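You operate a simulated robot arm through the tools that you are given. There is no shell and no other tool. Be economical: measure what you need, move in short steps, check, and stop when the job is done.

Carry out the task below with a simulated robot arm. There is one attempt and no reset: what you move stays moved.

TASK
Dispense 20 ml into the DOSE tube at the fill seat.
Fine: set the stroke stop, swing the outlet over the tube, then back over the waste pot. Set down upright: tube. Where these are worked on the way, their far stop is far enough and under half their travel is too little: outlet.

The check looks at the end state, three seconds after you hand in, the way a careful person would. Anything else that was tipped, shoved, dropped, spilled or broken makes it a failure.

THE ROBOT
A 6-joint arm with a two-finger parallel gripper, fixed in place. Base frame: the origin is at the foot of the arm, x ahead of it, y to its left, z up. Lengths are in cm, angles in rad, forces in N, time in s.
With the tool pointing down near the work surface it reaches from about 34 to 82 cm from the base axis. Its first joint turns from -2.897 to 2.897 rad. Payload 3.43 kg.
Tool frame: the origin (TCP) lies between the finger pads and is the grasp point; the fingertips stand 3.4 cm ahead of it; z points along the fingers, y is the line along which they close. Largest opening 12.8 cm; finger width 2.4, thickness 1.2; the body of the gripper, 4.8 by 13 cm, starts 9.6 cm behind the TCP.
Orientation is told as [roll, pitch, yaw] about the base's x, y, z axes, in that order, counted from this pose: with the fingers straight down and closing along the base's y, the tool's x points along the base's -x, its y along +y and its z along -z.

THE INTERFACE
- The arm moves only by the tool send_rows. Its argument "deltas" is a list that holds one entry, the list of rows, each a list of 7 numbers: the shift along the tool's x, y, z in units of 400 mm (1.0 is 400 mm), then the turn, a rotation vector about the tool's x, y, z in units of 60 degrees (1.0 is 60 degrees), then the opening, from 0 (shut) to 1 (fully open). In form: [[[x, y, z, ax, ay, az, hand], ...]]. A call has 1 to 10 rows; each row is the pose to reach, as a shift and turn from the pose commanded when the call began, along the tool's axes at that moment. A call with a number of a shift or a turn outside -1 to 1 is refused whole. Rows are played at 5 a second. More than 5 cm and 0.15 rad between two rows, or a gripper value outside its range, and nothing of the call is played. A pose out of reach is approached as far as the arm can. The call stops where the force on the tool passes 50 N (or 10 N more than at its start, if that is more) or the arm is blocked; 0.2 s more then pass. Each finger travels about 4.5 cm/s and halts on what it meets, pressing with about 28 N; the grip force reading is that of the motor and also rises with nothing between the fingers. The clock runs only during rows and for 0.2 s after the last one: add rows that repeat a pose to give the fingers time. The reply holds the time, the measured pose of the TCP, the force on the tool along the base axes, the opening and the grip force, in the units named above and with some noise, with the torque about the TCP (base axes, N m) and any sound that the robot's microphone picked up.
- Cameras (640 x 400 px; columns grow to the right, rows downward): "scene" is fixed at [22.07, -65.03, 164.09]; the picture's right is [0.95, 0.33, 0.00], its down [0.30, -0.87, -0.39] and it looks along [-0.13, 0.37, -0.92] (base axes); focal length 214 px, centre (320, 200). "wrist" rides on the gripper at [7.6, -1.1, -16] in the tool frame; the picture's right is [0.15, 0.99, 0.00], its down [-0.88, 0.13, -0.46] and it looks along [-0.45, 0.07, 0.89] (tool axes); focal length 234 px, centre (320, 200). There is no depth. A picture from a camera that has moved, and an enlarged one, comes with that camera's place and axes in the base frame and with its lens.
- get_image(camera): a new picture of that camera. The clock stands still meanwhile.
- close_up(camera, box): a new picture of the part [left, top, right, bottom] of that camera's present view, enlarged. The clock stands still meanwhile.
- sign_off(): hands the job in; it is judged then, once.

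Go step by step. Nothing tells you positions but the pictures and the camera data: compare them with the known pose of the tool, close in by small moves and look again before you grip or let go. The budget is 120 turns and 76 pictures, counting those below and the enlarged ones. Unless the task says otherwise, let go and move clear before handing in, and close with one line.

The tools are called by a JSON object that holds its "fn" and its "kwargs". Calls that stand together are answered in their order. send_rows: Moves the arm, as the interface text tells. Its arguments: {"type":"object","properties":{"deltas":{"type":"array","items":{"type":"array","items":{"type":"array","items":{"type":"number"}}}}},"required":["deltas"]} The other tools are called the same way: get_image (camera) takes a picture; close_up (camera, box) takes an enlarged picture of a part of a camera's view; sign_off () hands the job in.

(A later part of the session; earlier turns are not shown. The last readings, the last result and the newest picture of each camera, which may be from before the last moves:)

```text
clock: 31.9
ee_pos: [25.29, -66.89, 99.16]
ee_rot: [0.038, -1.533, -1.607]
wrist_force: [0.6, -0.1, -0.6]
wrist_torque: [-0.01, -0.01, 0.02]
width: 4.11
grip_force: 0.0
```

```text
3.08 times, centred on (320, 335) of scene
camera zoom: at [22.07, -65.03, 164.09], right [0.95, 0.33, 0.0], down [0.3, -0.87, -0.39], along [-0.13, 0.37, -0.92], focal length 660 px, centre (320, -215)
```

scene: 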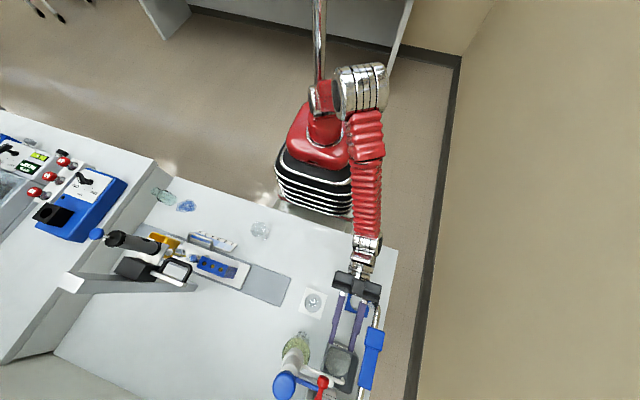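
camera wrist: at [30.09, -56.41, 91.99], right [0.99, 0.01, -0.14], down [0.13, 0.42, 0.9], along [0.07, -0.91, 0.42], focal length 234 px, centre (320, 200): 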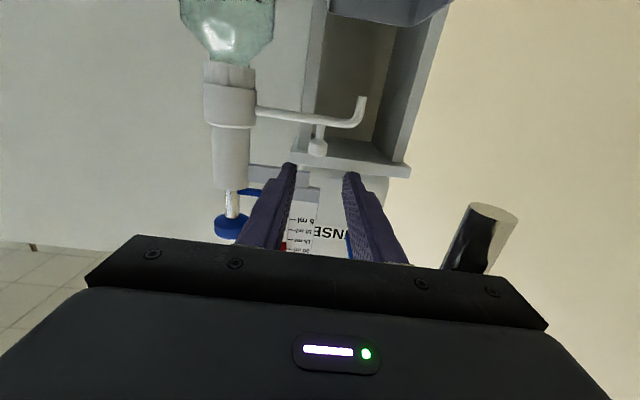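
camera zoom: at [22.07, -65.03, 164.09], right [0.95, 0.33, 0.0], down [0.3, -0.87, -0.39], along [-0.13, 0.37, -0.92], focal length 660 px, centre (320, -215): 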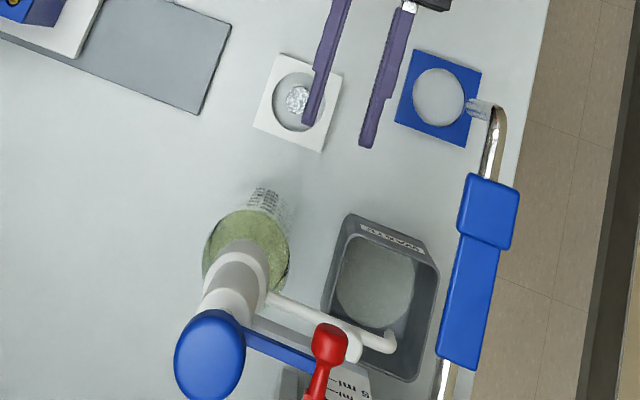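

The lance is unmoved (same pixels as before). I turn the heading 25° so the gripper comes from the left, clear of the lance at x≈38.

{"fn": "send_rows", "kwargs": {"deltas": [[[0, 0, 0.02, -0.11, 0, 0, 0.32], [0, 0.01, 0.04, -0.22, 0, 0, 0.32], [0, 0.02, 0.08, -0.33, 0, 0, 0.32], [0, 0.04, 0.14, -0.417, 0, 0, 0.32], [0.003, 0.06, 0.2, -0.417, 0, 0, 0.32], [0.005, 0.07, 0.2525, -0.417, 0, 0, 0.32], [0.005, 0.07, 0.2525, -0.417, 0, 0, 0.32]]]}}

{"fn": "get_image", "kwargs": {"camera": "wrist"}}

{"fn": "close_up", "kwargs": {"camera": "scene", "box": [240, 270, 400, 400]}}

```text
clock: 33.3
ee_pos: [35.79, -72.99, 99.73]
ee_rot: [0.633, -1.496, -1.923]
wrist_force: [-27.9, -24.9, -1.2]
wrist_torque: [-0.33, 0.19, 2.32]
width: 2.2
grip_force: 0.1
out of reach, approached as far as the arm can: row 2, 3, 4, 5, 6, 7
stopped in row 7: the force on the tool passed its limit at 66 N (the readings are from after the stop); the commanded pose is now the measured one
```

```text
33 pictures are left
camera wrist: at [30.53, -57.52, 93.1], right [0.95, 0.28, -0.1], down [-0.02, 0.41, 0.91], along [0.3, -0.87, 0.4], focal length 234 px, centre (320, 200)
```

wrist: 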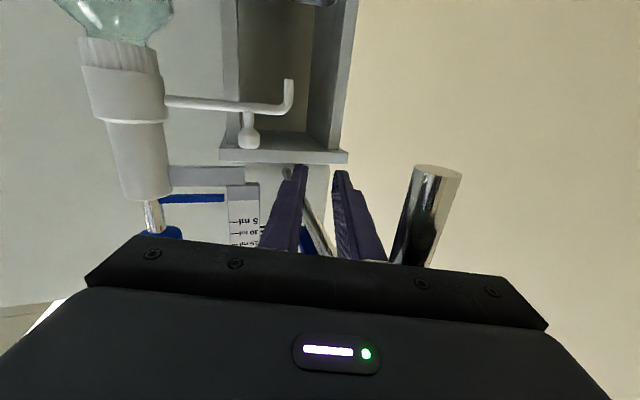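

```text
3.08 times, centred on (320, 335) of scene
camera zoom: at [22.07, -65.03, 164.09], right [0.95, 0.33, 0.0], down [0.3, -0.87, -0.39], along [-0.13, 0.37, -0.92], focal length 660 px, centre (320, -215)
```

zoom: 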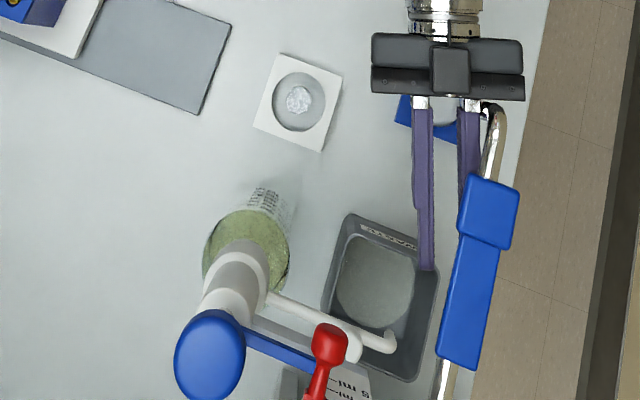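

The heading change was out of reach and the arm drifted right into the lance handle; the lance looks unmoved. I retreat left and back carefully.

{"fn": "send_rows", "kwargs": {"deltas": [[[0, -0.025, -0.01, 0, 0, 0, 0.2], [0, -0.06, -0.03, 0, 0, 0, 0.2], [0, -0.11, -0.08, 0, 0, 0, 0.2], [-0.03, -0.16, -0.14, 0, 0, 0, 0.2], [-0.08, -0.2, -0.2, 0, 0, 0, 0.2], [-0.15, -0.22, -0.23, 0, 0, 0, 0.3]]]}}

{"fn": "close_up", "kwargs": {"camera": "scene", "box": [240, 240, 400, 400]}}

```text
clock: 34.7
ee_pos: [28.79, -65.69, 106.49]
ee_rot: [0.537, -1.493, -1.859]
wrist_force: [0.1, -0.1, -0.3]
wrist_torque: [0.02, -0.04, -0.02]
width: 3.84
grip_force: 0.0
out of reach, approached as far as the arm can: row 2, 3, 4, 5, 6
```

```text
2.50 times, centred on (320, 320) of scene
camera zoom: at [22.07, -65.03, 164.09], right [0.95, 0.33, 0.0], down [0.3, -0.87, -0.39], along [-0.13, 0.37, -0.92], focal length 536 px, centre (320, -100)
```

zoom: 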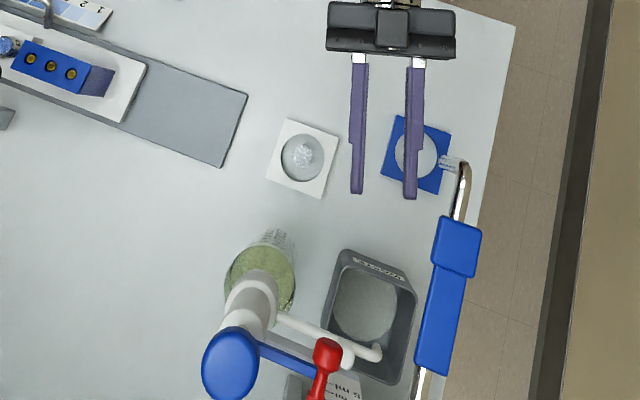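

Everything is still in place. The lance blocks a wide gripper, so I'll roll the gripper 90° (fingers closing vertically, camera on the left) to pinch the thin outlet arm itself; first I realign the heading and back off.

{"fn": "send_rows", "kwargs": {"deltas": [[[0.015, -0.02, -0.05, 0.08, 0, 0, 0.3], [0.03, -0.04, -0.1, 0.16, 0, 0, 0.3], [0.046, -0.057, -0.158, 0.239, 0, 0, 0.3], [0.046, -0.057, -0.158, 0.239, 0, 0, 0.3]]]}}

{"fn": "send_rows", "kwargs": {"deltas": [[[0, 0, 0, 0, 0, -0.12, 0.3], [0, 0, 0, 0, 0, -0.24, 0.3], [0, 0, 0, 0, 0, -0.36, 0.3], [0, 0, 0, 0, 0, -0.48, 0.3], [0, 0, 0, 0, 0, -0.6, 0.3], [0, 0, 0, 0, 0, -0.6, 0.3]]]}}

```text
clock: 35.7
ee_pos: [24.89, -60.08, 105.02]
ee_rot: [0.348, -1.499, -1.883]
wrist_force: [0.0, -0.5, -1.1]
wrist_torque: [0.01, -0.02, -0.02]
width: 3.83
grip_force: 0.1
```

```text
clock: 37.1
ee_pos: [24.99, -60.12, 105.19]
ee_rot: [-1.452, -0.964, -0.054]
wrist_force: [0.3, 0.1, -0.3]
wrist_torque: [0.0, 0.02, 0.01]
width: 3.84
grip_force: 0.0
```

{"fn": "send_rows", "kwargs": {"deltas": [[[0, 0, 0, 0, 0, -0.13, 0.3], [0, 0, 0, 0, 0, -0.26, 0.3], [0, 0, 0, 0, 0, -0.39, 0.3], [0, 0, 0, 0, 0, -0.52, 0.3], [0, 0, 0, 0, 0, -0.65, 0.3], [0, 0, 0, 0, 0, -0.78, 0.3], [0, 0, 0, 0, 0, -0.91, 0.3], [0, 0, 0, 0, 0, -0.91, 0.3]]]}}

{"fn": "get_image", "kwargs": {"camera": "wrist"}}

```text
clock: 38.9
ee_pos: [24.9, -60.25, 105.09]
ee_rot: [-1.502, -0.012, 0.042]
wrist_force: [0.4, -0.6, 1.2]
wrist_torque: [0.04, -0.02, 0.03]
width: 3.84
grip_force: 0.0
```

```text
30 pictures are left
camera wrist: at [16.66, -44.52, 107.15], right [-0.14, 0.06, -0.99], down [0.86, 0.5, -0.09], along [0.49, -0.86, -0.12], focal length 234 px, centre (320, 200)
```

wrist: 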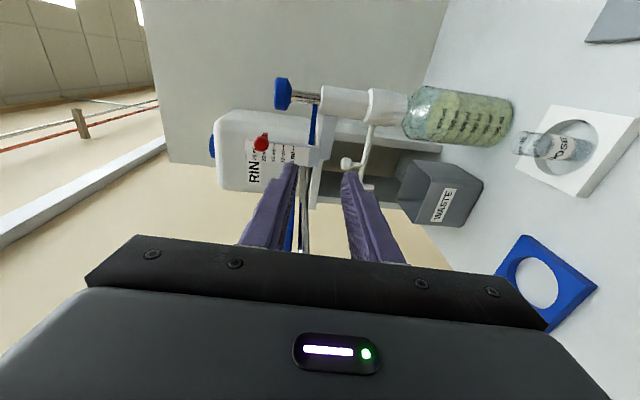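

{"fn": "close_up", "kwargs": {"camera": "wrist", "box": [260, 60, 460, 210]}}

```text
2.67 times, centred on (360, 135) of wrist
camera zoom: at [16.66, -44.52, 107.15], right [-0.14, 0.06, -0.99], down [0.86, 0.5, -0.09], along [0.49, -0.86, -0.12], focal length 624 px, centre (213, 373)
```

zoom: 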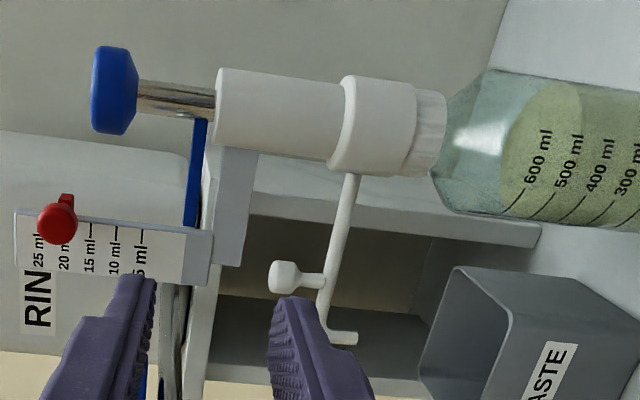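

From this view: outlet arm at z≈95.2 running from the collar (x≈24) to x≈34 at y≈-83.2, ball at (30.9,-83.3,98). I move to a standoff in front of the arm at x≈27.3.

{"fn": "send_rows", "kwargs": {"deltas": [[[-0.012, 0.056, 0.078, 0, 0, 0, 0.3], [-0.024, 0.112, 0.156, 0, 0, 0, 0.3], [-0.036, 0.168, 0.234, 0, 0, 0, 0.3], [-0.048, 0.224, 0.312, 0, 0, 0, 0.3], [-0.048, 0.224, 0.312, 0, 0, 0, 0.3]]]}}

{"fn": "get_image", "kwargs": {"camera": "wrist"}}

{"fn": "close_up", "kwargs": {"camera": "scene", "box": [240, 270, 400, 400]}}

```text
clock: 40.1
ee_pos: [27.42, -71.97, 95.22]
ee_rot: [-1.502, -0.017, 0.039]
wrist_force: [0.1, 0.1, 0.4]
wrist_torque: [0.01, 0.02, -0.03]
width: 3.84
grip_force: 0.0
```

```text
28 pictures are left
camera wrist: at [19.24, -56.36, 97.38], right [-0.13, 0.06, -0.99], down [0.86, 0.5, -0.09], along [0.49, -0.86, -0.12], focal length 234 px, centre (320, 200)
```

wrist: 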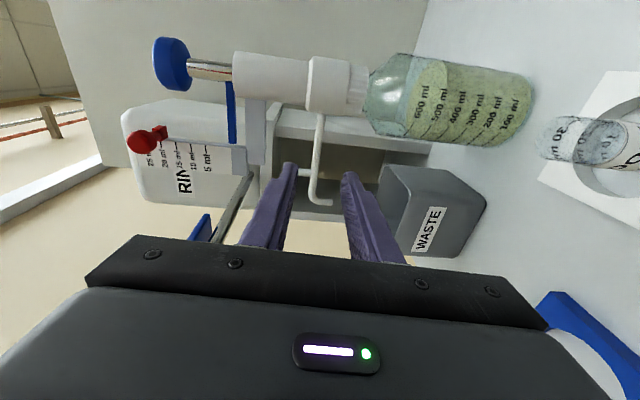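

```text
3.08 times, centred on (320, 335) of scene
camera zoom: at [22.07, -65.03, 164.09], right [0.95, 0.33, 0.0], down [0.3, -0.87, -0.39], along [-0.13, 0.37, -0.92], focal length 660 px, centre (320, -215)
```

zoom: 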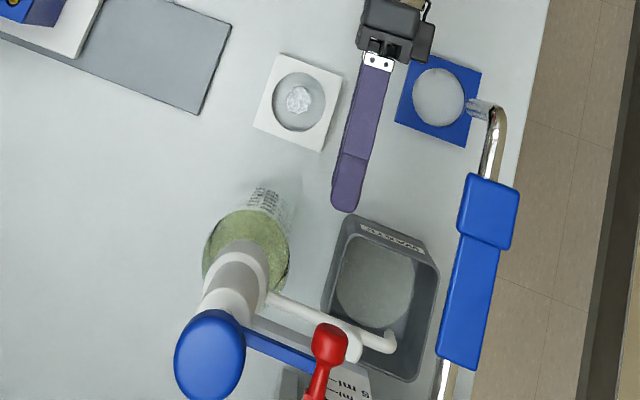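

The arm lies centred between the fingers' levels. I slide in.

{"fn": "send_rows", "kwargs": {"deltas": [[[0.003, 0, 0.075, 0, 0, 0, 0.3], [0.006, -0.006, 0.15, 0, 0, 0, 0.3], [0.009, -0.012, 0.2, 0, 0, 0, 0.3], [0.0097, -0.013, 0.23, 0, 0, 0, 0.3], [0.0097, -0.013, 0.23, 0, 0, 0, 0.3]]]}}

{"fn": "close_up", "kwargs": {"camera": "wrist", "box": [220, 60, 420, 260]}}

```text
clock: 41.3
ee_pos: [27.26, -81.23, 95.09]
ee_rot: [-1.504, -0.015, 0.04]
wrist_force: [-0.2, -0.5, 0.4]
wrist_torque: [-0.03, -0.02, -0.01]
width: 3.83
grip_force: 0.1
```

```text
2.00 times, centred on (320, 160) of wrist
camera zoom: at [19.14, -65.54, 97.24], right [-0.13, 0.06, -0.99], down [0.86, 0.5, -0.09], along [0.49, -0.86, -0.12], focal length 468 px, centre (320, 280)
```

zoom: 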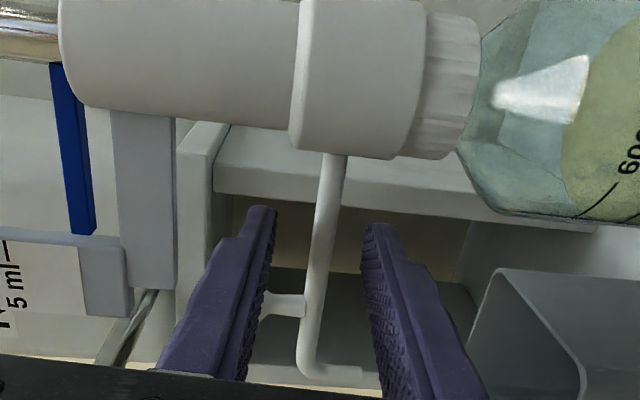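

The outlet arm is between the pads, clear of the peg. I close on it.

{"fn": "send_rows", "kwargs": {"deltas": [[[0, 0, 0, 0, 0, 0, 0.2], [0, 0, 0, 0, 0, 0, 0.1], [0, 0, 0, 0, 0, 0, 0.04], [0, 0, 0, 0, 0, 0, 0.04], [0, 0, 0, 0, 0, 0, 0.04]]]}}

```text
clock: 42.5
ee_pos: [27.44, -81.1, 95.09]
ee_rot: [-1.501, -0.013, 0.04]
wrist_force: [-0.4, 1.2, -11.7]
wrist_torque: [0.29, 1.02, -0.1]
width: 0.93
grip_force: 43.1
```

Gripped (0.93 cm). I swing it along its arc to about 45°.

{"fn": "send_rows", "kwargs": {"deltas": [[[0, 0.002, 0, 0, 0, 0, 0.04], [0.0015, 0.003, -0.02, 0, 0, 0, 0.04], [0.0037, 0.005, -0.0408, 0, 0, 0, 0.04], [0.01, 0.006, -0.06, 0, 0, 0, 0.04], [0.018, 0.0075, -0.0794, 0, 0, 0, 0.04], [0.029, 0.0085, -0.097, 0, 0, 0, 0.04], [0.0417, 0.0096, -0.1129, 0, 0, 0, 0.04], [0.0417, 0.0096, -0.1129, 0, 0, 0, 0.04]]]}}

{"fn": "close_up", "kwargs": {"camera": "scene", "box": [240, 270, 400, 400]}}

{"fn": "get_image", "kwargs": {"camera": "wrist"}}

```text
clock: 44.3
ee_pos: [25.56, -76.66, 95.2]
ee_rot: [-1.503, -0.015, 0.041]
wrist_force: [-0.1, 1.1, 0.3]
wrist_torque: [-0.01, 0.03, 0.04]
width: 0.52
grip_force: 0.0
```

```text
3.08 times, centred on (320, 335) of scene
camera zoom: at [22.07, -65.03, 164.09], right [0.95, 0.33, 0.0], down [0.3, -0.87, -0.39], along [-0.13, 0.37, -0.92], focal length 660 px, centre (320, -215)
```

zoom: 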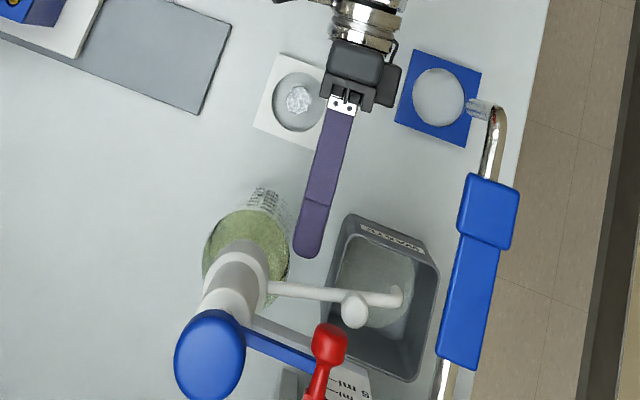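

```text
24 pictures are left
camera wrist: at [17.31, -61.01, 97.22], right [-0.13, 0.06, -0.99], down [0.86, 0.5, -0.09], along [0.49, -0.87, -0.12], focal length 234 px, centre (320, 200)
```

wrist: 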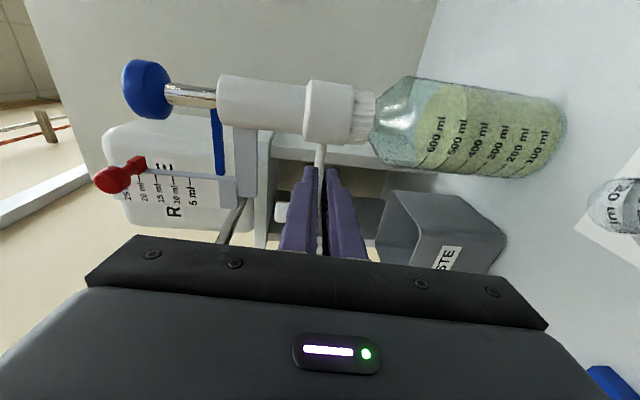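

The grip slipped after ~12°. I back off, open, and re-grip deeper and further out on the arm.

{"fn": "send_rows", "kwargs": {"deltas": [[[0, 0, -0.05, 0, 0, 0, 0.15], [0, 0, -0.1, 0, 0, 0, 0.3], [-0.03, 0, -0.1, 0, 0, 0, 0.3], [-0.063, 0, -0.09, 0, 0, 0, 0.3], [-0.063, 0, -0.01, 0, 0, 0, 0.3], [-0.063, -0.002, 0.07, 0, 0, 0, 0.3], [-0.063, -0.002, 0.108, 0, 0, 0, 0.3], [-0.063, -0.002, 0.108, 0, 0, 0, 0.3]]]}}

{"fn": "close_up", "kwargs": {"camera": "wrist", "box": [220, 60, 420, 260]}}

```text
clock: 46.1
ee_pos: [28.33, -80.78, 94.9]
ee_rot: [-1.504, -0.014, 0.039]
wrist_force: [-0.2, -0.3, 0.9]
wrist_torque: [0.01, 0.05, -0.03]
width: 3.86
grip_force: 0.1
```

```text
2.00 times, centred on (320, 160) of wrist
camera zoom: at [20.06, -65.2, 97.0], right [-0.13, 0.06, -0.99], down [0.86, 0.5, -0.09], along [0.49, -0.86, -0.12], focal length 468 px, centre (320, 280)
```

zoom: 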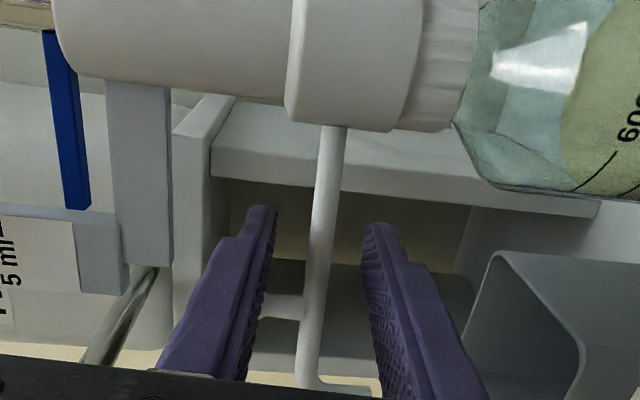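

{"fn": "send_rows", "kwargs": {"deltas": [[[0, 0, 0, 0, 0, 0, 0.15], [0, 0, 0, 0, 0, 0, 0.04], [0, 0, 0, 0, 0, 0, 0.0], [0, 0, 0, 0, 0, 0, 0.0], [0.0055, 0.0015, -0.022, 0, 0, 0, 0.0], [0.0124, 0.003, -0.044, 0, 0, 0, 0.0], [0.0235, 0.0045, -0.066, 0, 0, 0, 0.0], [0.037, 0.0058, -0.086, 0, 0, 0, 0.0]]]}}

{"fn": "close_up", "kwargs": {"camera": "scene", "box": [240, 270, 400, 400]}}

```text
clock: 47.9
ee_pos: [26.88, -77.44, 94.91]
ee_rot: [-1.504, -0.014, 0.043]
wrist_force: [10.6, -15.0, -2.7]
wrist_torque: [-0.57, 0.99, 1.61]
width: 1.05
grip_force: 43.8
```

```text
3.08 times, centred on (320, 335) of scene
camera zoom: at [22.07, -65.03, 164.09], right [0.95, 0.33, 0.0], down [0.3, -0.87, -0.39], along [-0.13, 0.37, -0.92], focal length 660 px, centre (320, -215)
```

zoom: 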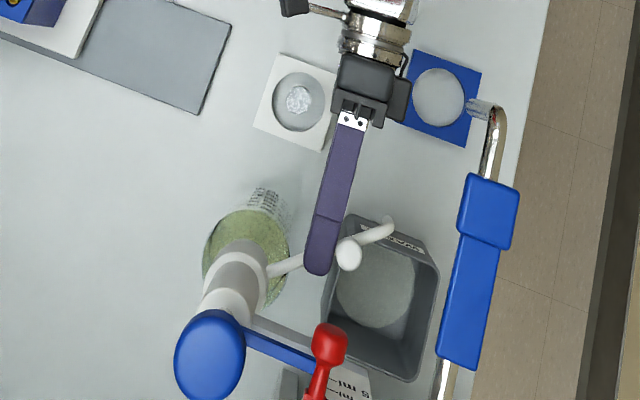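

That worked: the outlet is at ~35°. Now I release, go round to the right of the handle ball (at about (29,-77.9,98)) and will push it left.

{"fn": "send_rows", "kwargs": {"deltas": [[[0, 0, 0, 0, 0, 0, 0.2], [0, 0, 0, 0, 0, 0, 0.25], [-0.003, 0.005, -0.075, 0, 0, 0, 0.25], [-0.006, 0.01, -0.15, 0, 0, 0, 0.15], [-0.065, -0.03, -0.15, 0, 0, 0, 0], [-0.131, -0.067, -0.15, 0, 0, 0, 0], [-0.13, -0.07, -0.09, 0, 0, 0, 0], [-0.13, -0.0756, -0.0253, 0, 0, 0, 0], [-0.13, -0.0756, -0.0253, 0, 0, 0, 0]]]}}

{"fn": "close_up", "kwargs": {"camera": "scene", "box": [240, 270, 400, 400]}}

{"fn": "get_image", "kwargs": {"camera": "wrist"}}

```text
clock: 49.9
ee_pos: [31.76, -76.65, 98.01]
ee_rot: [-1.504, -0.016, 0.04]
wrist_force: [-0.8, -0.1, 0.3]
wrist_torque: [0.01, -0.01, -0.04]
width: 0.0
grip_force: 28.2
```

```text
3.08 times, centred on (320, 335) of scene
camera zoom: at [22.07, -65.03, 164.09], right [0.95, 0.33, 0.0], down [0.3, -0.87, -0.39], along [-0.13, 0.37, -0.92], focal length 660 px, centre (320, -215)
```

zoom: 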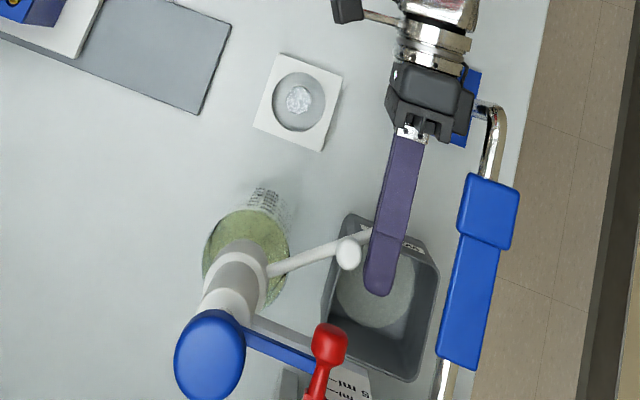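

```text
20 pictures are left
camera wrist: at [23.55, -60.97, 100.14], right [-0.13, 0.06, -0.99], down [0.86, 0.5, -0.09], along [0.49, -0.86, -0.12], focal length 234 px, centre (320, 200)
```

wrist: 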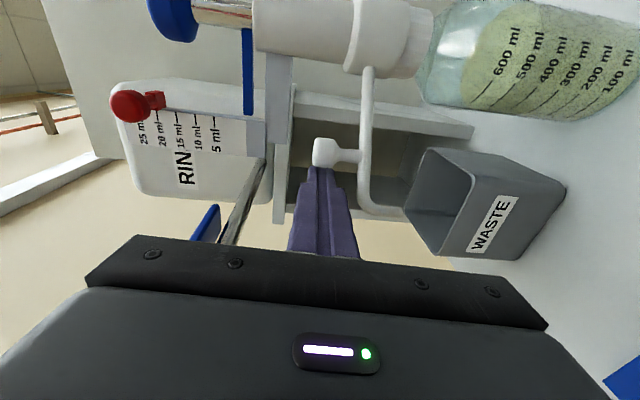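

Fingers are right of the ball. I push it left along its arc toward the fill side.

{"fn": "send_rows", "kwargs": {"deltas": [[[0.02, 0.0015, -0.023, 0, 0, 0, 0], [0.04, 0.003, -0.0453, 0, 0, 0, 0], [0.064, 0.004, -0.066, 0, 0, 0, 0], [0.088, 0.0056, -0.086, 0, 0, 0, 0], [0.118, 0.0064, -0.1, 0, 0, 0, 0], [0.147, 0.0072, -0.112, 0, 0, 0, 0], [0.175, 0.0075, -0.12, 0, 0, 0, 0], [0.202, 0.0078, -0.123, 0, 0, 0, 0], [0.202, 0.0078, -0.123, 0, 0, 0, 0]]]}}

{"fn": "close_up", "kwargs": {"camera": "scene", "box": [240, 270, 400, 400]}}

```text
clock: 51.9
ee_pos: [23.46, -71.94, 97.9]
ee_rot: [-1.503, -0.013, 0.039]
wrist_force: [-0.1, -0.4, 0.3]
wrist_torque: [0.01, 0.0, -0.01]
width: 0.0
grip_force: 28.4
```

```text
3.08 times, centred on (320, 335) of scene
camera zoom: at [22.07, -65.03, 164.09], right [0.95, 0.33, 0.0], down [0.3, -0.87, -0.39], along [-0.13, 0.37, -0.92], focal length 660 px, centre (320, -215)
```

zoom: 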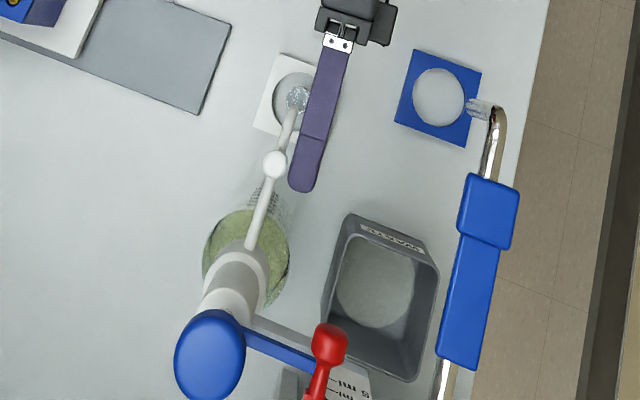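

The outlet now sits over the tube. I nudge a bit further to confirm it is at its stop, and look from the side.

{"fn": "send_rows", "kwargs": {"deltas": [[[0.01, 0, 0, 0, 0, 0, 0], [0.018, 0, 0, 0, 0, 0, 0], [0.024, 0, 0, 0, 0, 0, 0]]]}}

{"fn": "get_image", "kwargs": {"camera": "wrist"}}

```text
clock: 52.7
ee_pos: [22.99, -71.83, 97.93]
ee_rot: [-1.503, -0.012, 0.047]
wrist_force: [32.9, 0.0, -2.1]
wrist_torque: [0.18, -0.1, 0.71]
width: 0.0
grip_force: 27.6
```

```text
18 pictures are left
camera wrist: at [14.69, -56.29, 100.02], right [-0.14, 0.06, -0.99], down [0.86, 0.5, -0.09], along [0.49, -0.86, -0.12], focal length 234 px, centre (320, 200)
```

wrist: 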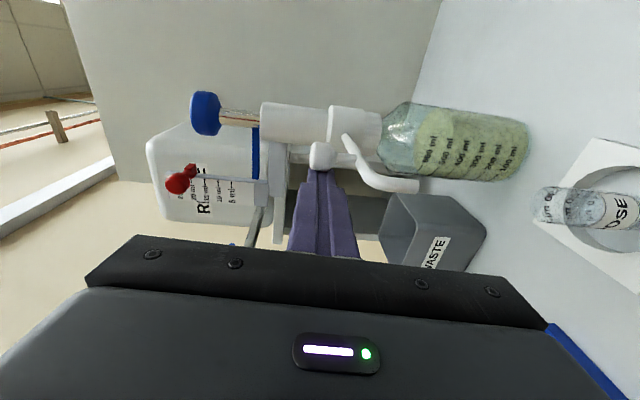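

It's against its stop (33 N). I check the nozzle against the tube mouth in a sharper view.

{"fn": "close_up", "kwargs": {"camera": "scene", "box": [295, 275, 335, 325]}}

{"fn": "close_up", "kwargs": {"camera": "wrist", "box": [320, 110, 640, 270]}}

```text
8.00 times, centred on (315, 300) of scene
camera zoom: at [22.07, -65.03, 164.09], right [0.95, 0.33, 0.0], down [0.3, -0.87, -0.39], along [-0.13, 0.37, -0.92], focal length 1716 px, centre (360, -600)
```

zoom: 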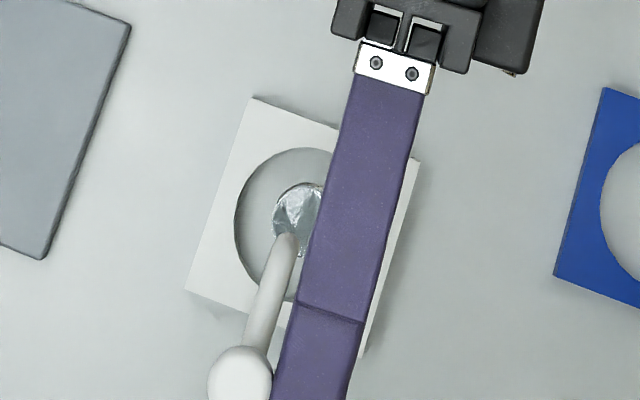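

```text
2.00 times, centred on (480, 190) of wrist
camera zoom: at [14.69, -56.29, 100.02], right [-0.14, 0.06, -0.99], down [0.86, 0.5, -0.09], along [0.49, -0.86, -0.12], focal length 468 px, centre (0, 220)
```

zoom: 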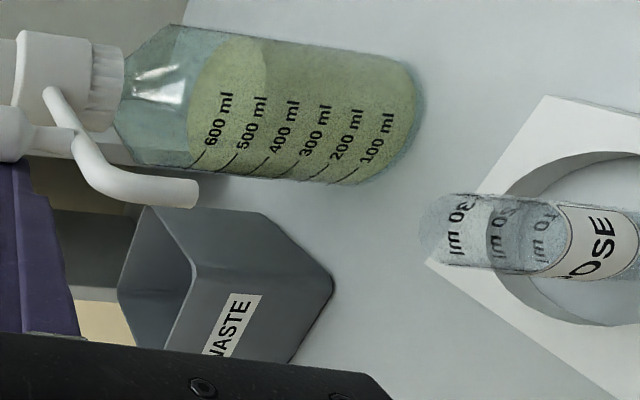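

The nozzle lies over the tube's mouth, perhaps 0.5 cm off-centre. I pull the gripper away to get an unobstructed look.

{"fn": "send_rows", "kwargs": {"deltas": [[[-0.015, 0, 0, 0, 0, 0, 0], [-0.018, -0.03, -0.1, 0, 0, 0, 0], [-0.023, -0.061, -0.204, 0, 0, 0, 0], [-0.03, -0.17, -0.24, 0, 0, 0, 0], [-0.035, -0.283, -0.269, 0, 0, 0, 0], [-0.035, -0.283, -0.269, 0, 0, 0.13, 0.2], [-0.035, -0.283, -0.269, 0, 0, 0.26, 0.3], [-0.035, -0.283, -0.269, 0, 0, 0.39, 0.4], [-0.035, -0.283, -0.269, 0, 0, 0.52, 0.45], [-0.035, -0.283, -0.269, 0, 0, 0.65, 0.45]]]}}

{"fn": "close_up", "kwargs": {"camera": "scene", "box": [295, 275, 335, 325]}}

```text
clock: 54.9
ee_pos: [23.34, -61.89, 109.92]
ee_rot: [-1.481, -0.696, -0.016]
wrist_force: [0.6, 0.4, -0.1]
wrist_torque: [0.0, -0.02, -0.01]
width: 5.76
grip_force: 0.0
```

```text
8.00 times, centred on (315, 300) of scene
camera zoom: at [22.07, -65.03, 164.09], right [0.95, 0.33, 0.0], down [0.3, -0.87, -0.39], along [-0.13, 0.37, -0.92], focal length 1716 px, centre (360, -600)
```

zoom: 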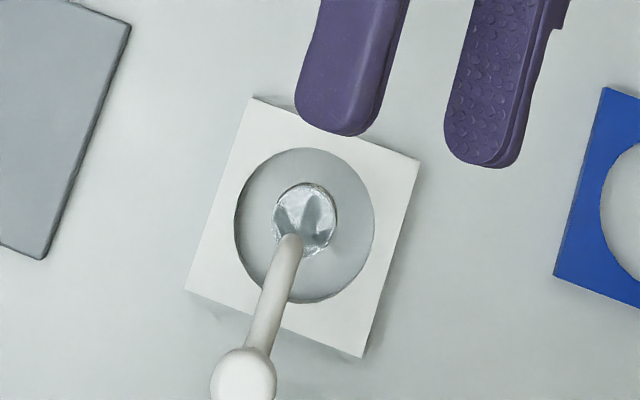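

Tube mouth centre is ≈0.6 cm on the robot side of the nozzle axis — inside but not generous. I'll re-grip the tube from a 45° tilt and shift it 0.6 cm. First I finish rolling the wrist back.

{"fn": "send_rows", "kwargs": {"deltas": [[[0, 0, 0, 0, 0, 0.13, 0.4], [0, 0, 0, 0, 0, 0.26, 0.4], [0, 0, 0, 0, 0, 0.39, 0.4], [0, 0, 0, 0, 0, 0.52, 0.4], [0, 0, 0, 0, 0, 0.65, 0.4], [0, 0, 0, 0, 0, 0.78, 0.4], [0, 0, 0, 0, 0, 0.85, 0.4], [0, 0, 0, 0, 0, 0.85, 0.4]]]}}

{"fn": "send_rows", "kwargs": {"deltas": [[[0, 0, 0, 0, 0.12, 0, 0.4], [0, 0, 0, 0, 0.24, 0, 0.4], [0, 0, 0, 0, 0.36, 0, 0.4], [0, 0, 0, 0, 0.48, 0, 0.4], [0, 0, 0, 0, 0.6, 0, 0.4], [0, 0, 0, 0, 0.68, 0, 0.4], [0, 0, 0, 0, 0.68, 0, 0.4]]]}}

```text
clock: 56.7
ee_pos: [23.33, -61.85, 109.92]
ee_rot: [0.231, -1.501, -1.763]
wrist_force: [-0.2, 0.1, 0.2]
wrist_torque: [0.03, 0.0, 0.01]
width: 5.13
grip_force: 0.1
```

```text
clock: 58.3
ee_pos: [23.39, -61.97, 110.01]
ee_rot: [0.022, -0.79, -1.548]
wrist_force: [0.5, -1.1, 0.1]
wrist_torque: [0.02, -0.01, 0.02]
width: 5.15
grip_force: 0.1
```

{"fn": "send_rows", "kwargs": {"deltas": [[[0.067, -0.01, 0.075, 0, 0, 0, 0.4], [0.133, -0.02, 0.15, 0, 0, 0, 0.4], [0.2, -0.03, 0.224, 0, 0, 0, 0.4], [0.267, -0.04, 0.299, 0, 0, 0, 0.4], [0.333, -0.052, 0.373, 0, 0, 0, 0.4], [0.4, -0.0625, 0.448, 0, 0, 0, 0.4], [0.4, -0.0625, 0.448, 0, 0, 0, 0.4]]]}}

{"fn": "get_image", "kwargs": {"camera": "wrist"}}

```text
clock: 59.9
ee_pos: [21.18, -63.52, 85.95]
ee_rot: [0.02, -0.79, -1.546]
wrist_force: [0.5, 0.2, -0.3]
wrist_torque: [-0.01, -0.02, 0.02]
width: 5.13
grip_force: 0.1
```

```text
14 pictures are left
camera wrist: at [19.38, -46.81, 91.79], right [0.99, 0.14, -0.09], down [0.13, -0.29, 0.95], along [0.11, -0.95, -0.3], focal length 234 px, centre (320, 200)
```

wrist: 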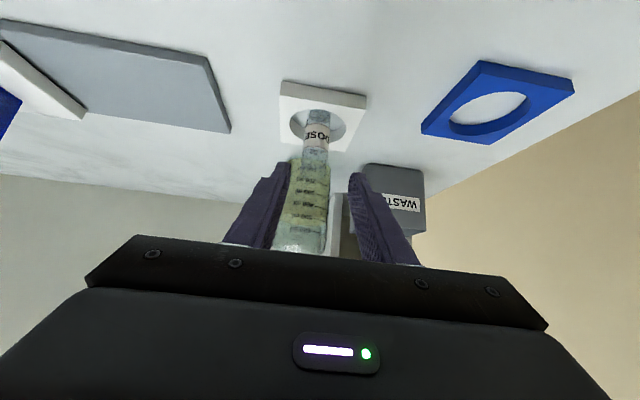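

Tube is centred between the fingers. I move in and grip it.

{"fn": "send_rows", "kwargs": {"deltas": [[[0, -0.006, 0.09, 0, 0, 0, 0.4], [0.001, -0.01, 0.16, 0, 0, 0, 0.4], [0.002, -0.013, 0.199, 0, 0, 0, 0.4], [0.002, -0.013, 0.199, 0, 0, 0, 0.3], [0.002, -0.013, 0.199, 0, 0, 0, 0.2], [0.002, -0.013, 0.199, 0, 0, 0, 0.12], [0.002, -0.013, 0.199, 0, 0, 0, 0.12], [0.002, -0.013, 0.199, 0, 0, 0, 0.12]]]}}

```text
clock: 61.7
ee_pos: [21.05, -69.03, 80.24]
ee_rot: [0.022, -0.79, -1.547]
wrist_force: [0.2, -0.8, 0.4]
wrist_torque: [0.0, 0.03, 0.01]
width: 2.53
grip_force: 27.8
```

{"fn": "send_rows", "kwargs": {"deltas": [[[-0.0036, 0, -0.0035, 0, 0, 0, 0.12], [-0.0085, 0, 0.0015, 0, 0, 0, 0.12], [-0.0138, -0.002, 0.0068, 0, 0, 0, 0.12], [-0.0102, -0.002, 0.0103, 0, 0, 0, 0.12], [-0.0102, -0.002, 0.0103, 0, 0, 0, 0.12]]]}}

{"fn": "close_up", "kwargs": {"camera": "scene", "box": [295, 275, 335, 325]}}

```text
clock: 62.9
ee_pos: [20.99, -69.75, 80.34]
ee_rot: [0.021, -0.791, -1.546]
wrist_force: [0.9, 0.1, 1.0]
wrist_torque: [0.01, -0.07, -0.02]
width: 2.53
grip_force: 27.8
```

```text
8.00 times, centred on (315, 300) of scene
camera zoom: at [22.07, -65.03, 164.09], right [0.95, 0.33, 0.0], down [0.3, -0.87, -0.39], along [-0.13, 0.37, -0.92], focal length 1716 px, centre (360, -600)
```

zoom: 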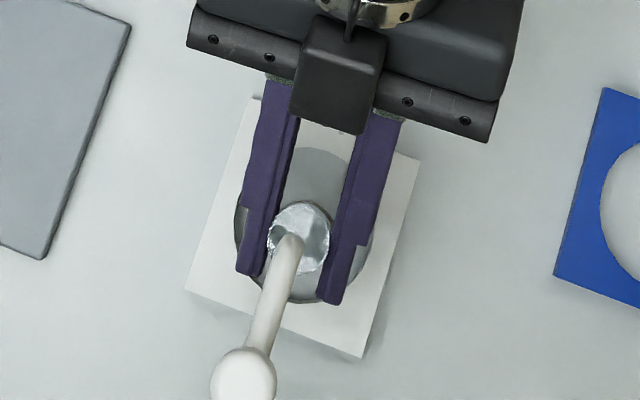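

The tube mouth is now right under the nozzle. I make sure it's seated, release, and back out.

{"fn": "send_rows", "kwargs": {"deltas": [[[0.0018, 0, 0.0018, 0, 0, 0, 0.12], [0.0018, 0, 0.0018, 0, 0, 0, 0.12]]]}}

```text
clock: 63.5
ee_pos: [20.99, -69.67, 80.13]
ee_rot: [0.02, -0.791, -1.545]
wrist_force: [0.4, 0.8, 0.2]
wrist_torque: [-0.02, -0.02, -0.02]
width: 2.53
grip_force: 28.0
```

{"fn": "send_rows", "kwargs": {"deltas": [[[0.0018, 0, 0.0018, 0, 0, 0, 0.12], [0.0027, 0, 0.0027, 0, 0, 0, 0.12], [0.0027, 0, 0.0027, 0, 0, 0, 0.12]]]}}

```text
clock: 64.3
ee_pos: [20.93, -69.77, 80.08]
ee_rot: [0.022, -0.79, -1.544]
wrist_force: [0.6, 0.4, -0.5]
wrist_torque: [0.03, 0.0, -0.04]
width: 2.5
grip_force: 28.5
```

{"fn": "send_rows", "kwargs": {"deltas": [[[0.0018, 0, 0.0018, 0, 0, 0, 0.12], [0.0036, 0, 0.0036, 0, 0, 0, 0.12], [0.0036, 0, 0.0036, 0, 0, 0, 0.12]]]}}

{"fn": "close_up", "kwargs": {"camera": "wrist", "box": [250, 100, 390, 260]}}

```text
clock: 65.1
ee_pos: [21.15, -69.72, 79.88]
ee_rot: [0.021, -0.79, -1.544]
wrist_force: [-0.1, -0.3, 0.7]
wrist_torque: [-0.02, -0.02, -0.01]
width: 2.53
grip_force: 28.2
```

```text
2.50 times, centred on (320, 180) of wrist
camera zoom: at [19.18, -52.96, 85.7], right [0.99, 0.14, -0.09], down [0.13, -0.29, 0.95], along [0.11, -0.95, -0.3], focal length 585 px, centre (320, 250)
```

zoom: 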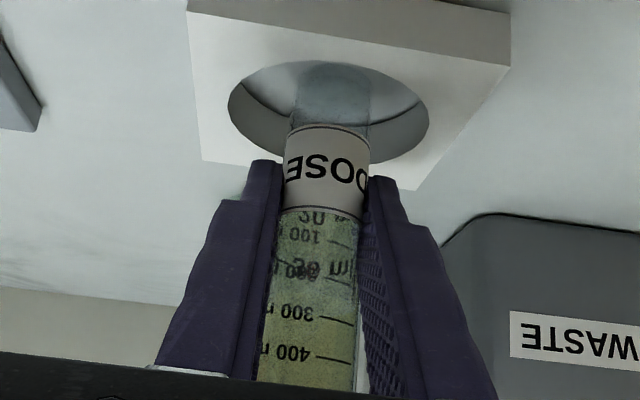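

{"fn": "send_rows", "kwargs": {"deltas": [[[0.0018, 0, 0.0018, 0, 0, 0, 0.12], [0.0036, 0, 0.0036, 0, 0, 0, 0.12], [0.0054, 0, 0.0054, 0, 0, 0, 0.12], [0.0054, 0, 0.0054, 0, 0, 0, 0.12]]]}}

```text
clock: 66.1
ee_pos: [21.0, -69.8, 79.72]
ee_rot: [0.023, -0.794, -1.546]
wrist_force: [-1.2, 0.7, 15.9]
wrist_torque: [0.05, 0.17, -0.01]
width: 2.61
grip_force: 27.9
```

Now seated (16 N). I ease off slightly, release and back out along the fingers.

{"fn": "send_rows", "kwargs": {"deltas": [[[-0.001, 0, -0.001, 0, 0, 0, 0.12], [-0.001, 0, -0.001, 0, 0, 0, 0.2], [-0.001, 0, -0.001, 0, 0, 0, 0.3], [-0.001, 0, -0.001, 0, 0, 0, 0.4], [-0.001, 0, -0.001, 0, 0, 0, 0.4], [-0.001, 0, -0.08, 0, 0, 0, 0.4], [-0.001, 0, -0.18, 0, 0, 0, 0.4], [-0.08, 0, -0.26, 0, 0, 0, 0.4], [-0.16, 0, -0.34, 0, 0, 0, 0.4], [-0.24, 0, -0.42, 0, 0, 0, 0.4]]]}}

{"fn": "close_up", "kwargs": {"camera": "scene", "box": [250, 270, 370, 400]}}

```text
clock: 68.3
ee_pos: [20.47, -64.54, 98.12]
ee_rot: [0.021, -0.79, -1.544]
wrist_force: [-0.3, -0.4, 0.6]
wrist_torque: [-0.02, 0.0, -0.02]
width: 5.09
grip_force: 0.1
```

```text
3.08 times, centred on (310, 335) of scene
camera zoom: at [22.07, -65.03, 164.09], right [0.95, 0.33, 0.0], down [0.3, -0.87, -0.39], along [-0.13, 0.37, -0.92], focal length 660 px, centre (351, -215)
```

zoom: 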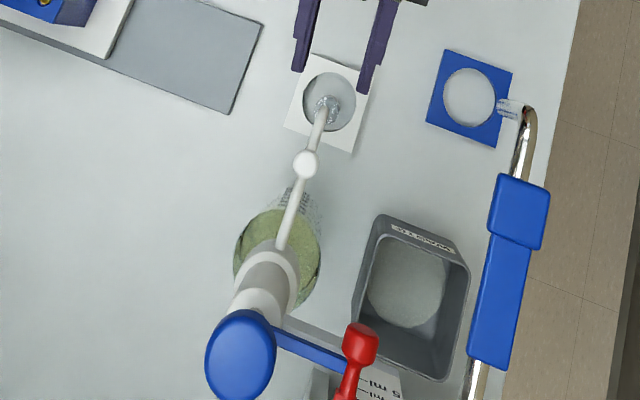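

Tube is upright, right under the nozzle. Next: plunger. I go up to a standoff in front of the blue knob (≈(20.9,-82.8,109.8)).

{"fn": "send_rows", "kwargs": {"deltas": [[[-0.09, 0.003, -0.06, 0, 0, 0, 0.48], [-0.18, 0.006, -0.12, 0, 0, 0, 0.48], [-0.27, 0.008, -0.18, 0, 0, 0, 0.48], [-0.36, 0.01, -0.24, 0, 0, 0, 0.48], [-0.381, 0.01, -0.255, 0, 0, 0, 0.48], [-0.454, 0.01, -0.17, 0, 0, 0, 0.48], [-0.527, 0.01, -0.083, 0, 0, 0, 0.48], [-0.527, 0.01, -0.083, 0, 0, 0, 0.48]]]}}

{"fn": "get_image", "kwargs": {"camera": "wrist"}}

```text
clock: 70.1
ee_pos: [21.21, -76.95, 115.62]
ee_rot: [0.02, -0.79, -1.544]
wrist_force: [0.1, 0.3, -0.6]
wrist_torque: [-0.02, -0.04, -0.02]
width: 6.15
grip_force: 0.0
```

```text
10 pictures are left
camera wrist: at [19.32, -60.26, 121.37], right [0.99, 0.14, -0.09], down [0.13, -0.29, 0.95], along [0.11, -0.95, -0.3], focal length 234 px, centre (320, 200)
```

wrist: 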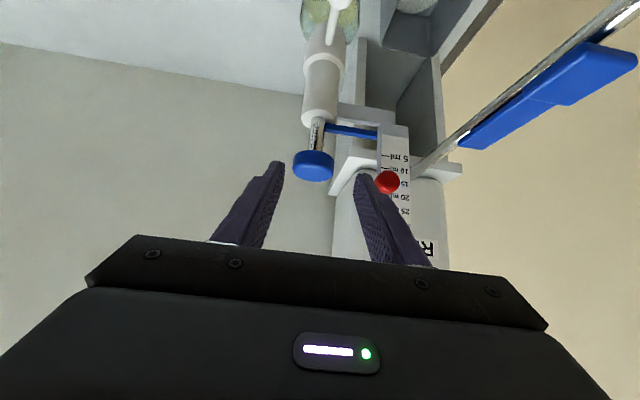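

Knob sits on the finger axis, the red stop well to the right. I move in around it.

{"fn": "send_rows", "kwargs": {"deltas": [[[0, -0.004, 0.07, 0, 0, 0, 0.48], [-0.001, -0.008, 0.14, 0, 0, 0, 0.48], [-0.002, -0.012, 0.197, 0, 0, 0, 0.48], [-0.002, -0.012, 0.197, 0, 0, 0, 0.48]]]}}

{"fn": "close_up", "kwargs": {"camera": "wrist", "box": [220, 80, 420, 250]}}

```text
clock: 71.1
ee_pos: [20.93, -82.66, 110.04]
ee_rot: [0.022, -0.79, -1.547]
wrist_force: [0.4, 0.3, 0.1]
wrist_torque: [-0.03, -0.01, -0.01]
width: 6.13
grip_force: 0.0
```

```text
2.35 times, centred on (320, 165) of wrist
camera zoom: at [19.13, -65.98, 115.89], right [0.99, 0.14, -0.09], down [0.13, -0.29, 0.95], along [0.11, -0.95, -0.3], focal length 551 px, centre (320, 282)
```

zoom: 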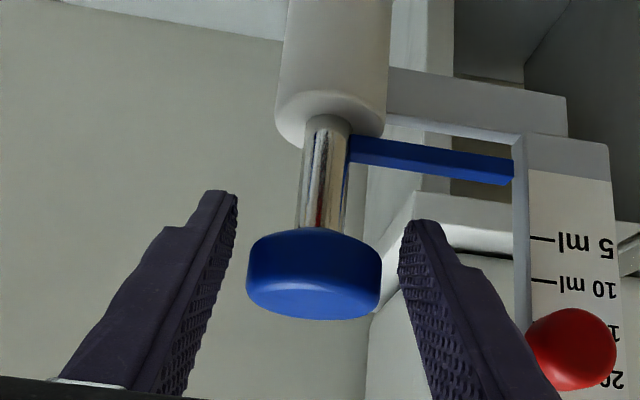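

Knob is centred. I close on it and draw the plunger up slowly most of the stroke.

{"fn": "send_rows", "kwargs": {"deltas": [[[0, 0, 0, 0, 0, 0, 0.35], [0, 0, 0, 0, 0, 0, 0.27], [0, 0, 0, 0, 0, 0, 0.27], [0, 0, 0, 0, 0, 0, 0.27]]]}}

{"fn": "send_rows", "kwargs": {"deltas": [[[-0.0089, 0, -0.0088, 0, 0, 0, 0.27], [-0.0178, 0, -0.0176, 0, 0, 0, 0.27], [-0.0267, 0, -0.0264, 0, 0, 0, 0.27], [-0.0355, 0, -0.0352, 0, 0, 0, 0.27], [-0.0355, 0, -0.0352, 0, 0, 0, 0.27]]]}}

```text
clock: 72.1
ee_pos: [20.93, -82.66, 109.96]
ee_rot: [0.02, -0.79, -1.547]
wrist_force: [-7.1, -0.8, -0.2]
wrist_torque: [-0.03, 0.04, -0.04]
width: 4.53
grip_force: 44.5
```

```text
clock: 73.3
ee_pos: [20.84, -82.72, 112.06]
ee_rot: [0.019, -0.791, -1.546]
wrist_force: [-5.1, -16.2, -1.6]
wrist_torque: [0.19, 0.06, 0.02]
width: 4.52
grip_force: 44.9
```

{"fn": "send_rows", "kwargs": {"deltas": [[[-0.0107, 0, -0.0071, 0, 0, 0, 0.27], [-0.0196, 0, -0.0159, 0, 0, 0, 0.27], [-0.0285, 0, -0.0247, 0, 0, 0, 0.27], [-0.0374, 0, -0.0335, 0, 0, 0, 0.27], [-0.0463, 0, -0.0423, 0, 0, 0, 0.27], [-0.0552, 0, -0.0511, 0, 0, 0, 0.27], [-0.0622, 0, -0.0581, 0, 0, 0, 0.27], [-0.0622, 0, -0.0581, 0, 0, 0, 0.27]]]}}

{"fn": "close_up", "kwargs": {"camera": "wrist", "box": [240, 60, 420, 250]}}

```text
clock: 75.1
ee_pos: [20.99, -82.68, 115.51]
ee_rot: [0.021, -0.791, -1.544]
wrist_force: [-5.3, 7.0, -2.1]
wrist_torque: [0.33, -0.08, -0.06]
width: 4.5
grip_force: 45.2
```

```text
2.11 times, centred on (330, 155) of wrist
camera zoom: at [19.05, -65.98, 121.3], right [0.99, 0.14, -0.09], down [0.13, -0.29, 0.95], along [0.11, -0.95, -0.3], focal length 493 px, centre (299, 295)
```

zoom: 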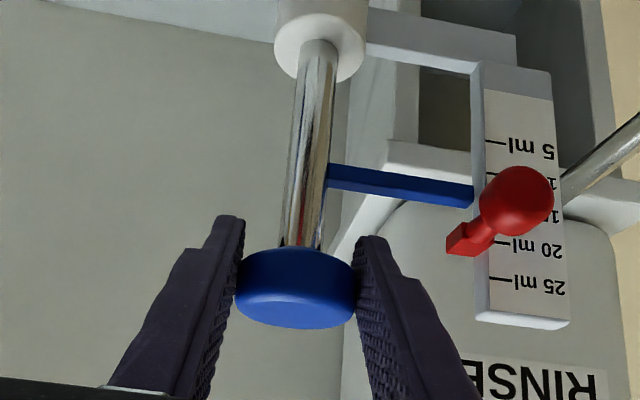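

The stop block is level with the 20 ml mark and the blue arm is just short of it. I continue gently.

{"fn": "send_rows", "kwargs": {"deltas": [[[-0.0018, 0, -0.0017, 0, 0, 0, 0.27], [-0.0036, 0, -0.0035, 0, 0, 0, 0.27], [-0.0054, 0, -0.0053, 0, 0, 0, 0.27], [-0.0071, 0, -0.007, 0, 0, 0, 0.27], [-0.0071, 0, -0.007, 0, 0, 0, 0.27]]]}}

{"fn": "send_rows", "kwargs": {"deltas": [[[-0.0009, 0, -0.0009, 0, 0, 0, 0.27], [-0.0018, 0, -0.0018, 0, 0, 0, 0.27], [-0.0018, 0, -0.0018, 0, 0, 0, 0.27]]]}}

```text
clock: 76.3
ee_pos: [21.0, -82.71, 115.72]
ee_rot: [0.022, -0.789, -1.544]
wrist_force: [-4.8, 9.3, -1.5]
wrist_torque: [0.2, 0.1, 0.09]
width: 4.51
grip_force: 44.7
```

```text
clock: 77.1
ee_pos: [20.96, -82.75, 115.93]
ee_rot: [0.02, -0.792, -1.546]
wrist_force: [-2.0, 4.8, -1.7]
wrist_torque: [0.27, -0.01, 0.04]
width: 4.52
grip_force: 45.6
```

{"fn": "send_rows", "kwargs": {"deltas": [[[-0.0009, 0, -0.0009, 0, 0, 0, 0.27], [-0.0018, 0, -0.0018, 0, 0, 0, 0.27], [-0.0018, 0, -0.0018, 0, 0, 0, 0.27]]]}}

{"fn": "send_rows", "kwargs": {"deltas": [[[-0.0009, 0, -0.0009, 0, 0, 0, 0.27], [-0.0018, 0, -0.0018, 0, 0, 0, 0.27], [-0.0018, 0, -0.0018, 0, 0, 0, 0.27]]]}}

```text
clock: 77.9
ee_pos: [20.83, -82.59, 116.08]
ee_rot: [0.021, -0.789, -1.547]
wrist_force: [-2.5, 1.6, -1.7]
wrist_torque: [0.15, 0.0, 0.03]
width: 4.52
grip_force: 45.5
```

```text
clock: 78.7
ee_pos: [20.94, -82.69, 116.07]
ee_rot: [0.019, -0.789, -1.545]
wrist_force: [-2.4, 1.4, -1.4]
wrist_torque: [0.16, 0.05, 0.09]
width: 4.5
grip_force: 45.4
```

{"fn": "close_up", "kwargs": {"camera": "wrist", "box": [240, 60, 420, 250]}}

```text
2.11 times, centred on (330, 155) of wrist
camera zoom: at [19.05, -65.98, 121.95], right [0.99, 0.14, -0.09], down [0.13, -0.29, 0.95], along [0.11, -0.95, -0.3], focal length 493 px, centre (299, 295)
```

zoom: 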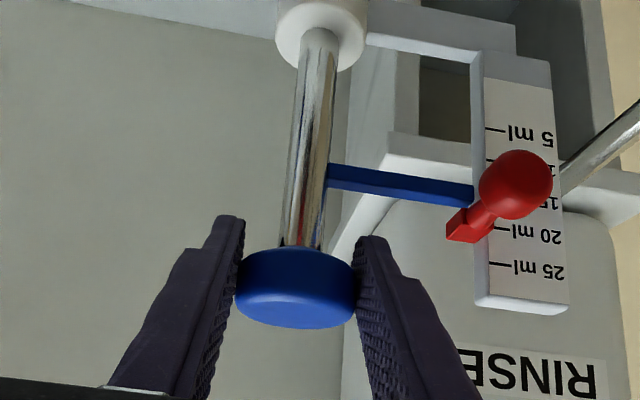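

A small gap (~0.3 cm) remains; I continue.

{"fn": "send_rows", "kwargs": {"deltas": [[[-0.0014, 0, -0.0014, 0, 0, 0, 0.27], [-0.0027, 0, -0.0027, 0, 0, 0, 0.27], [-0.0027, 0, -0.0027, 0, 0, 0, 0.27]]]}}

{"fn": "send_rows", "kwargs": {"deltas": [[[-0.0009, 0, -0.0009, 0, 0, 0, 0.27], [-0.0018, 0, -0.0018, 0, 0, 0, 0.27], [-0.0018, 0, -0.0018, 0, 0, 0, 0.27]]]}}

```text
clock: 79.5
ee_pos: [20.99, -82.71, 116.22]
ee_rot: [0.022, -0.792, -1.546]
wrist_force: [-0.3, -0.2, -2.2]
wrist_torque: [0.19, -0.06, 0.06]
width: 4.51
grip_force: 45.0
```

```text
clock: 80.3
ee_pos: [20.84, -82.63, 116.31]
ee_rot: [0.021, -0.791, -1.547]
wrist_force: [0.9, 1.5, -1.1]
wrist_torque: [0.17, -0.02, 0.09]
width: 4.5
grip_force: 45.3
```

{"fn": "send_rows", "kwargs": {"deltas": [[[-0.0009, 0, -0.0009, 0, 0, 0, 0.27], [-0.0018, 0, -0.0018, 0, 0, 0, 0.27], [-0.0018, 0, -0.0018, 0, 0, 0, 0.27]]]}}

{"fn": "close_up", "kwargs": {"camera": "wrist", "box": [300, 110, 400, 200]}}

```text
clock: 81.1
ee_pos: [21.01, -82.65, 116.42]
ee_rot: [0.019, -0.79, -1.547]
wrist_force: [-0.3, 3.4, -2.3]
wrist_torque: [0.2, 0.01, 0.09]
width: 4.5
grip_force: 45.3
```

```text
4.44 times, centred on (350, 155) of wrist
camera zoom: at [19.05, -65.99, 122.31], right [0.99, 0.14, -0.09], down [0.13, -0.29, 0.95], along [0.11, -0.95, -0.3], focal length 1041 px, centre (187, 400)
```

zoom: 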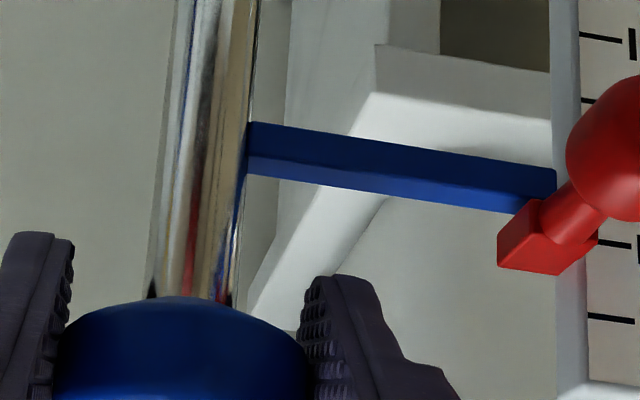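

{"fn": "send_rows", "kwargs": {"deltas": [[[-0.0009, 0, -0.0009, 0, 0, 0, 0.27], [-0.0018, 0, -0.0018, 0, 0, 0, 0.27], [-0.0018, 0, -0.0018, 0, 0, 0, 0.27]]]}}

{"fn": "send_rows", "kwargs": {"deltas": [[[-0.0009, 0, -0.0009, 0, 0, 0, 0.27], [-0.0018, 0, -0.0018, 0, 0, 0, 0.27], [-0.0018, 0, -0.0018, 0, 0, 0, 0.27]]]}}

```text
clock: 81.9
ee_pos: [20.94, -82.64, 116.52]
ee_rot: [0.019, -0.79, -1.545]
wrist_force: [0.4, 3.9, -1.9]
wrist_torque: [0.25, -0.02, 0.08]
width: 4.55
grip_force: 45.6
```

```text
clock: 82.7
ee_pos: [20.84, -82.73, 116.7]
ee_rot: [0.019, -0.79, -1.546]
wrist_force: [0.4, 9.4, -1.4]
wrist_torque: [0.24, -0.01, 0.15]
width: 4.51
grip_force: 44.9
```

{"fn": "close_up", "kwargs": {"camera": "wrist", "box": [300, 110, 400, 200]}}

```text
4.44 times, centred on (350, 155) of wrist
camera zoom: at [19.04, -65.99, 122.5], right [0.99, 0.14, -0.09], down [0.13, -0.29, 0.95], along [0.11, -0.95, -0.3], focal length 1041 px, centre (187, 400)
```

zoom: 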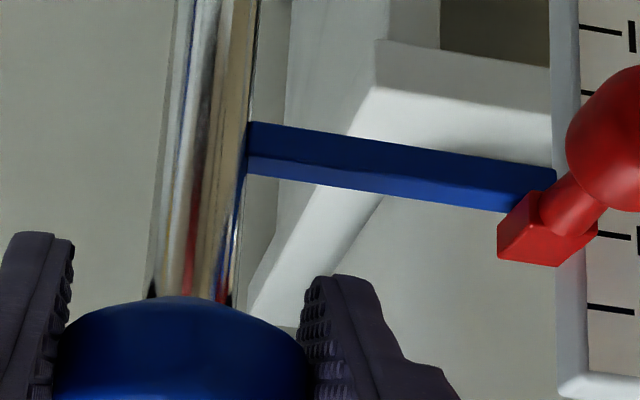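

The stop hasn't moved and there's no contact yet. I continue in 1 mm steps.

{"fn": "send_rows", "kwargs": {"deltas": [[[-0.0009, 0, -0.0009, 0, 0, 0, 0.27], [-0.0018, 0, -0.0018, 0, 0, 0, 0.27], [-0.0018, 0, -0.0018, 0, 0, 0, 0.27]]]}}

{"fn": "send_rows", "kwargs": {"deltas": [[[-0.0009, 0, -0.0009, 0, 0, 0, 0.27], [-0.0018, 0, -0.0018, 0, 0, 0, 0.27], [-0.0018, 0, -0.0018, 0, 0, 0, 0.27]]]}}

```text
clock: 83.5
ee_pos: [20.92, -82.8, 116.77]
ee_rot: [0.02, -0.79, -1.545]
wrist_force: [1.1, 9.5, -1.4]
wrist_torque: [0.23, -0.03, 0.07]
width: 4.52
grip_force: 45.3
```

```text
clock: 84.3
ee_pos: [20.8, -82.61, 116.69]
ee_rot: [0.022, -0.791, -1.545]
wrist_force: [3.1, 2.9, -4.5]
wrist_torque: [0.0, -0.07, 0.12]
width: 4.54
grip_force: 44.6
```

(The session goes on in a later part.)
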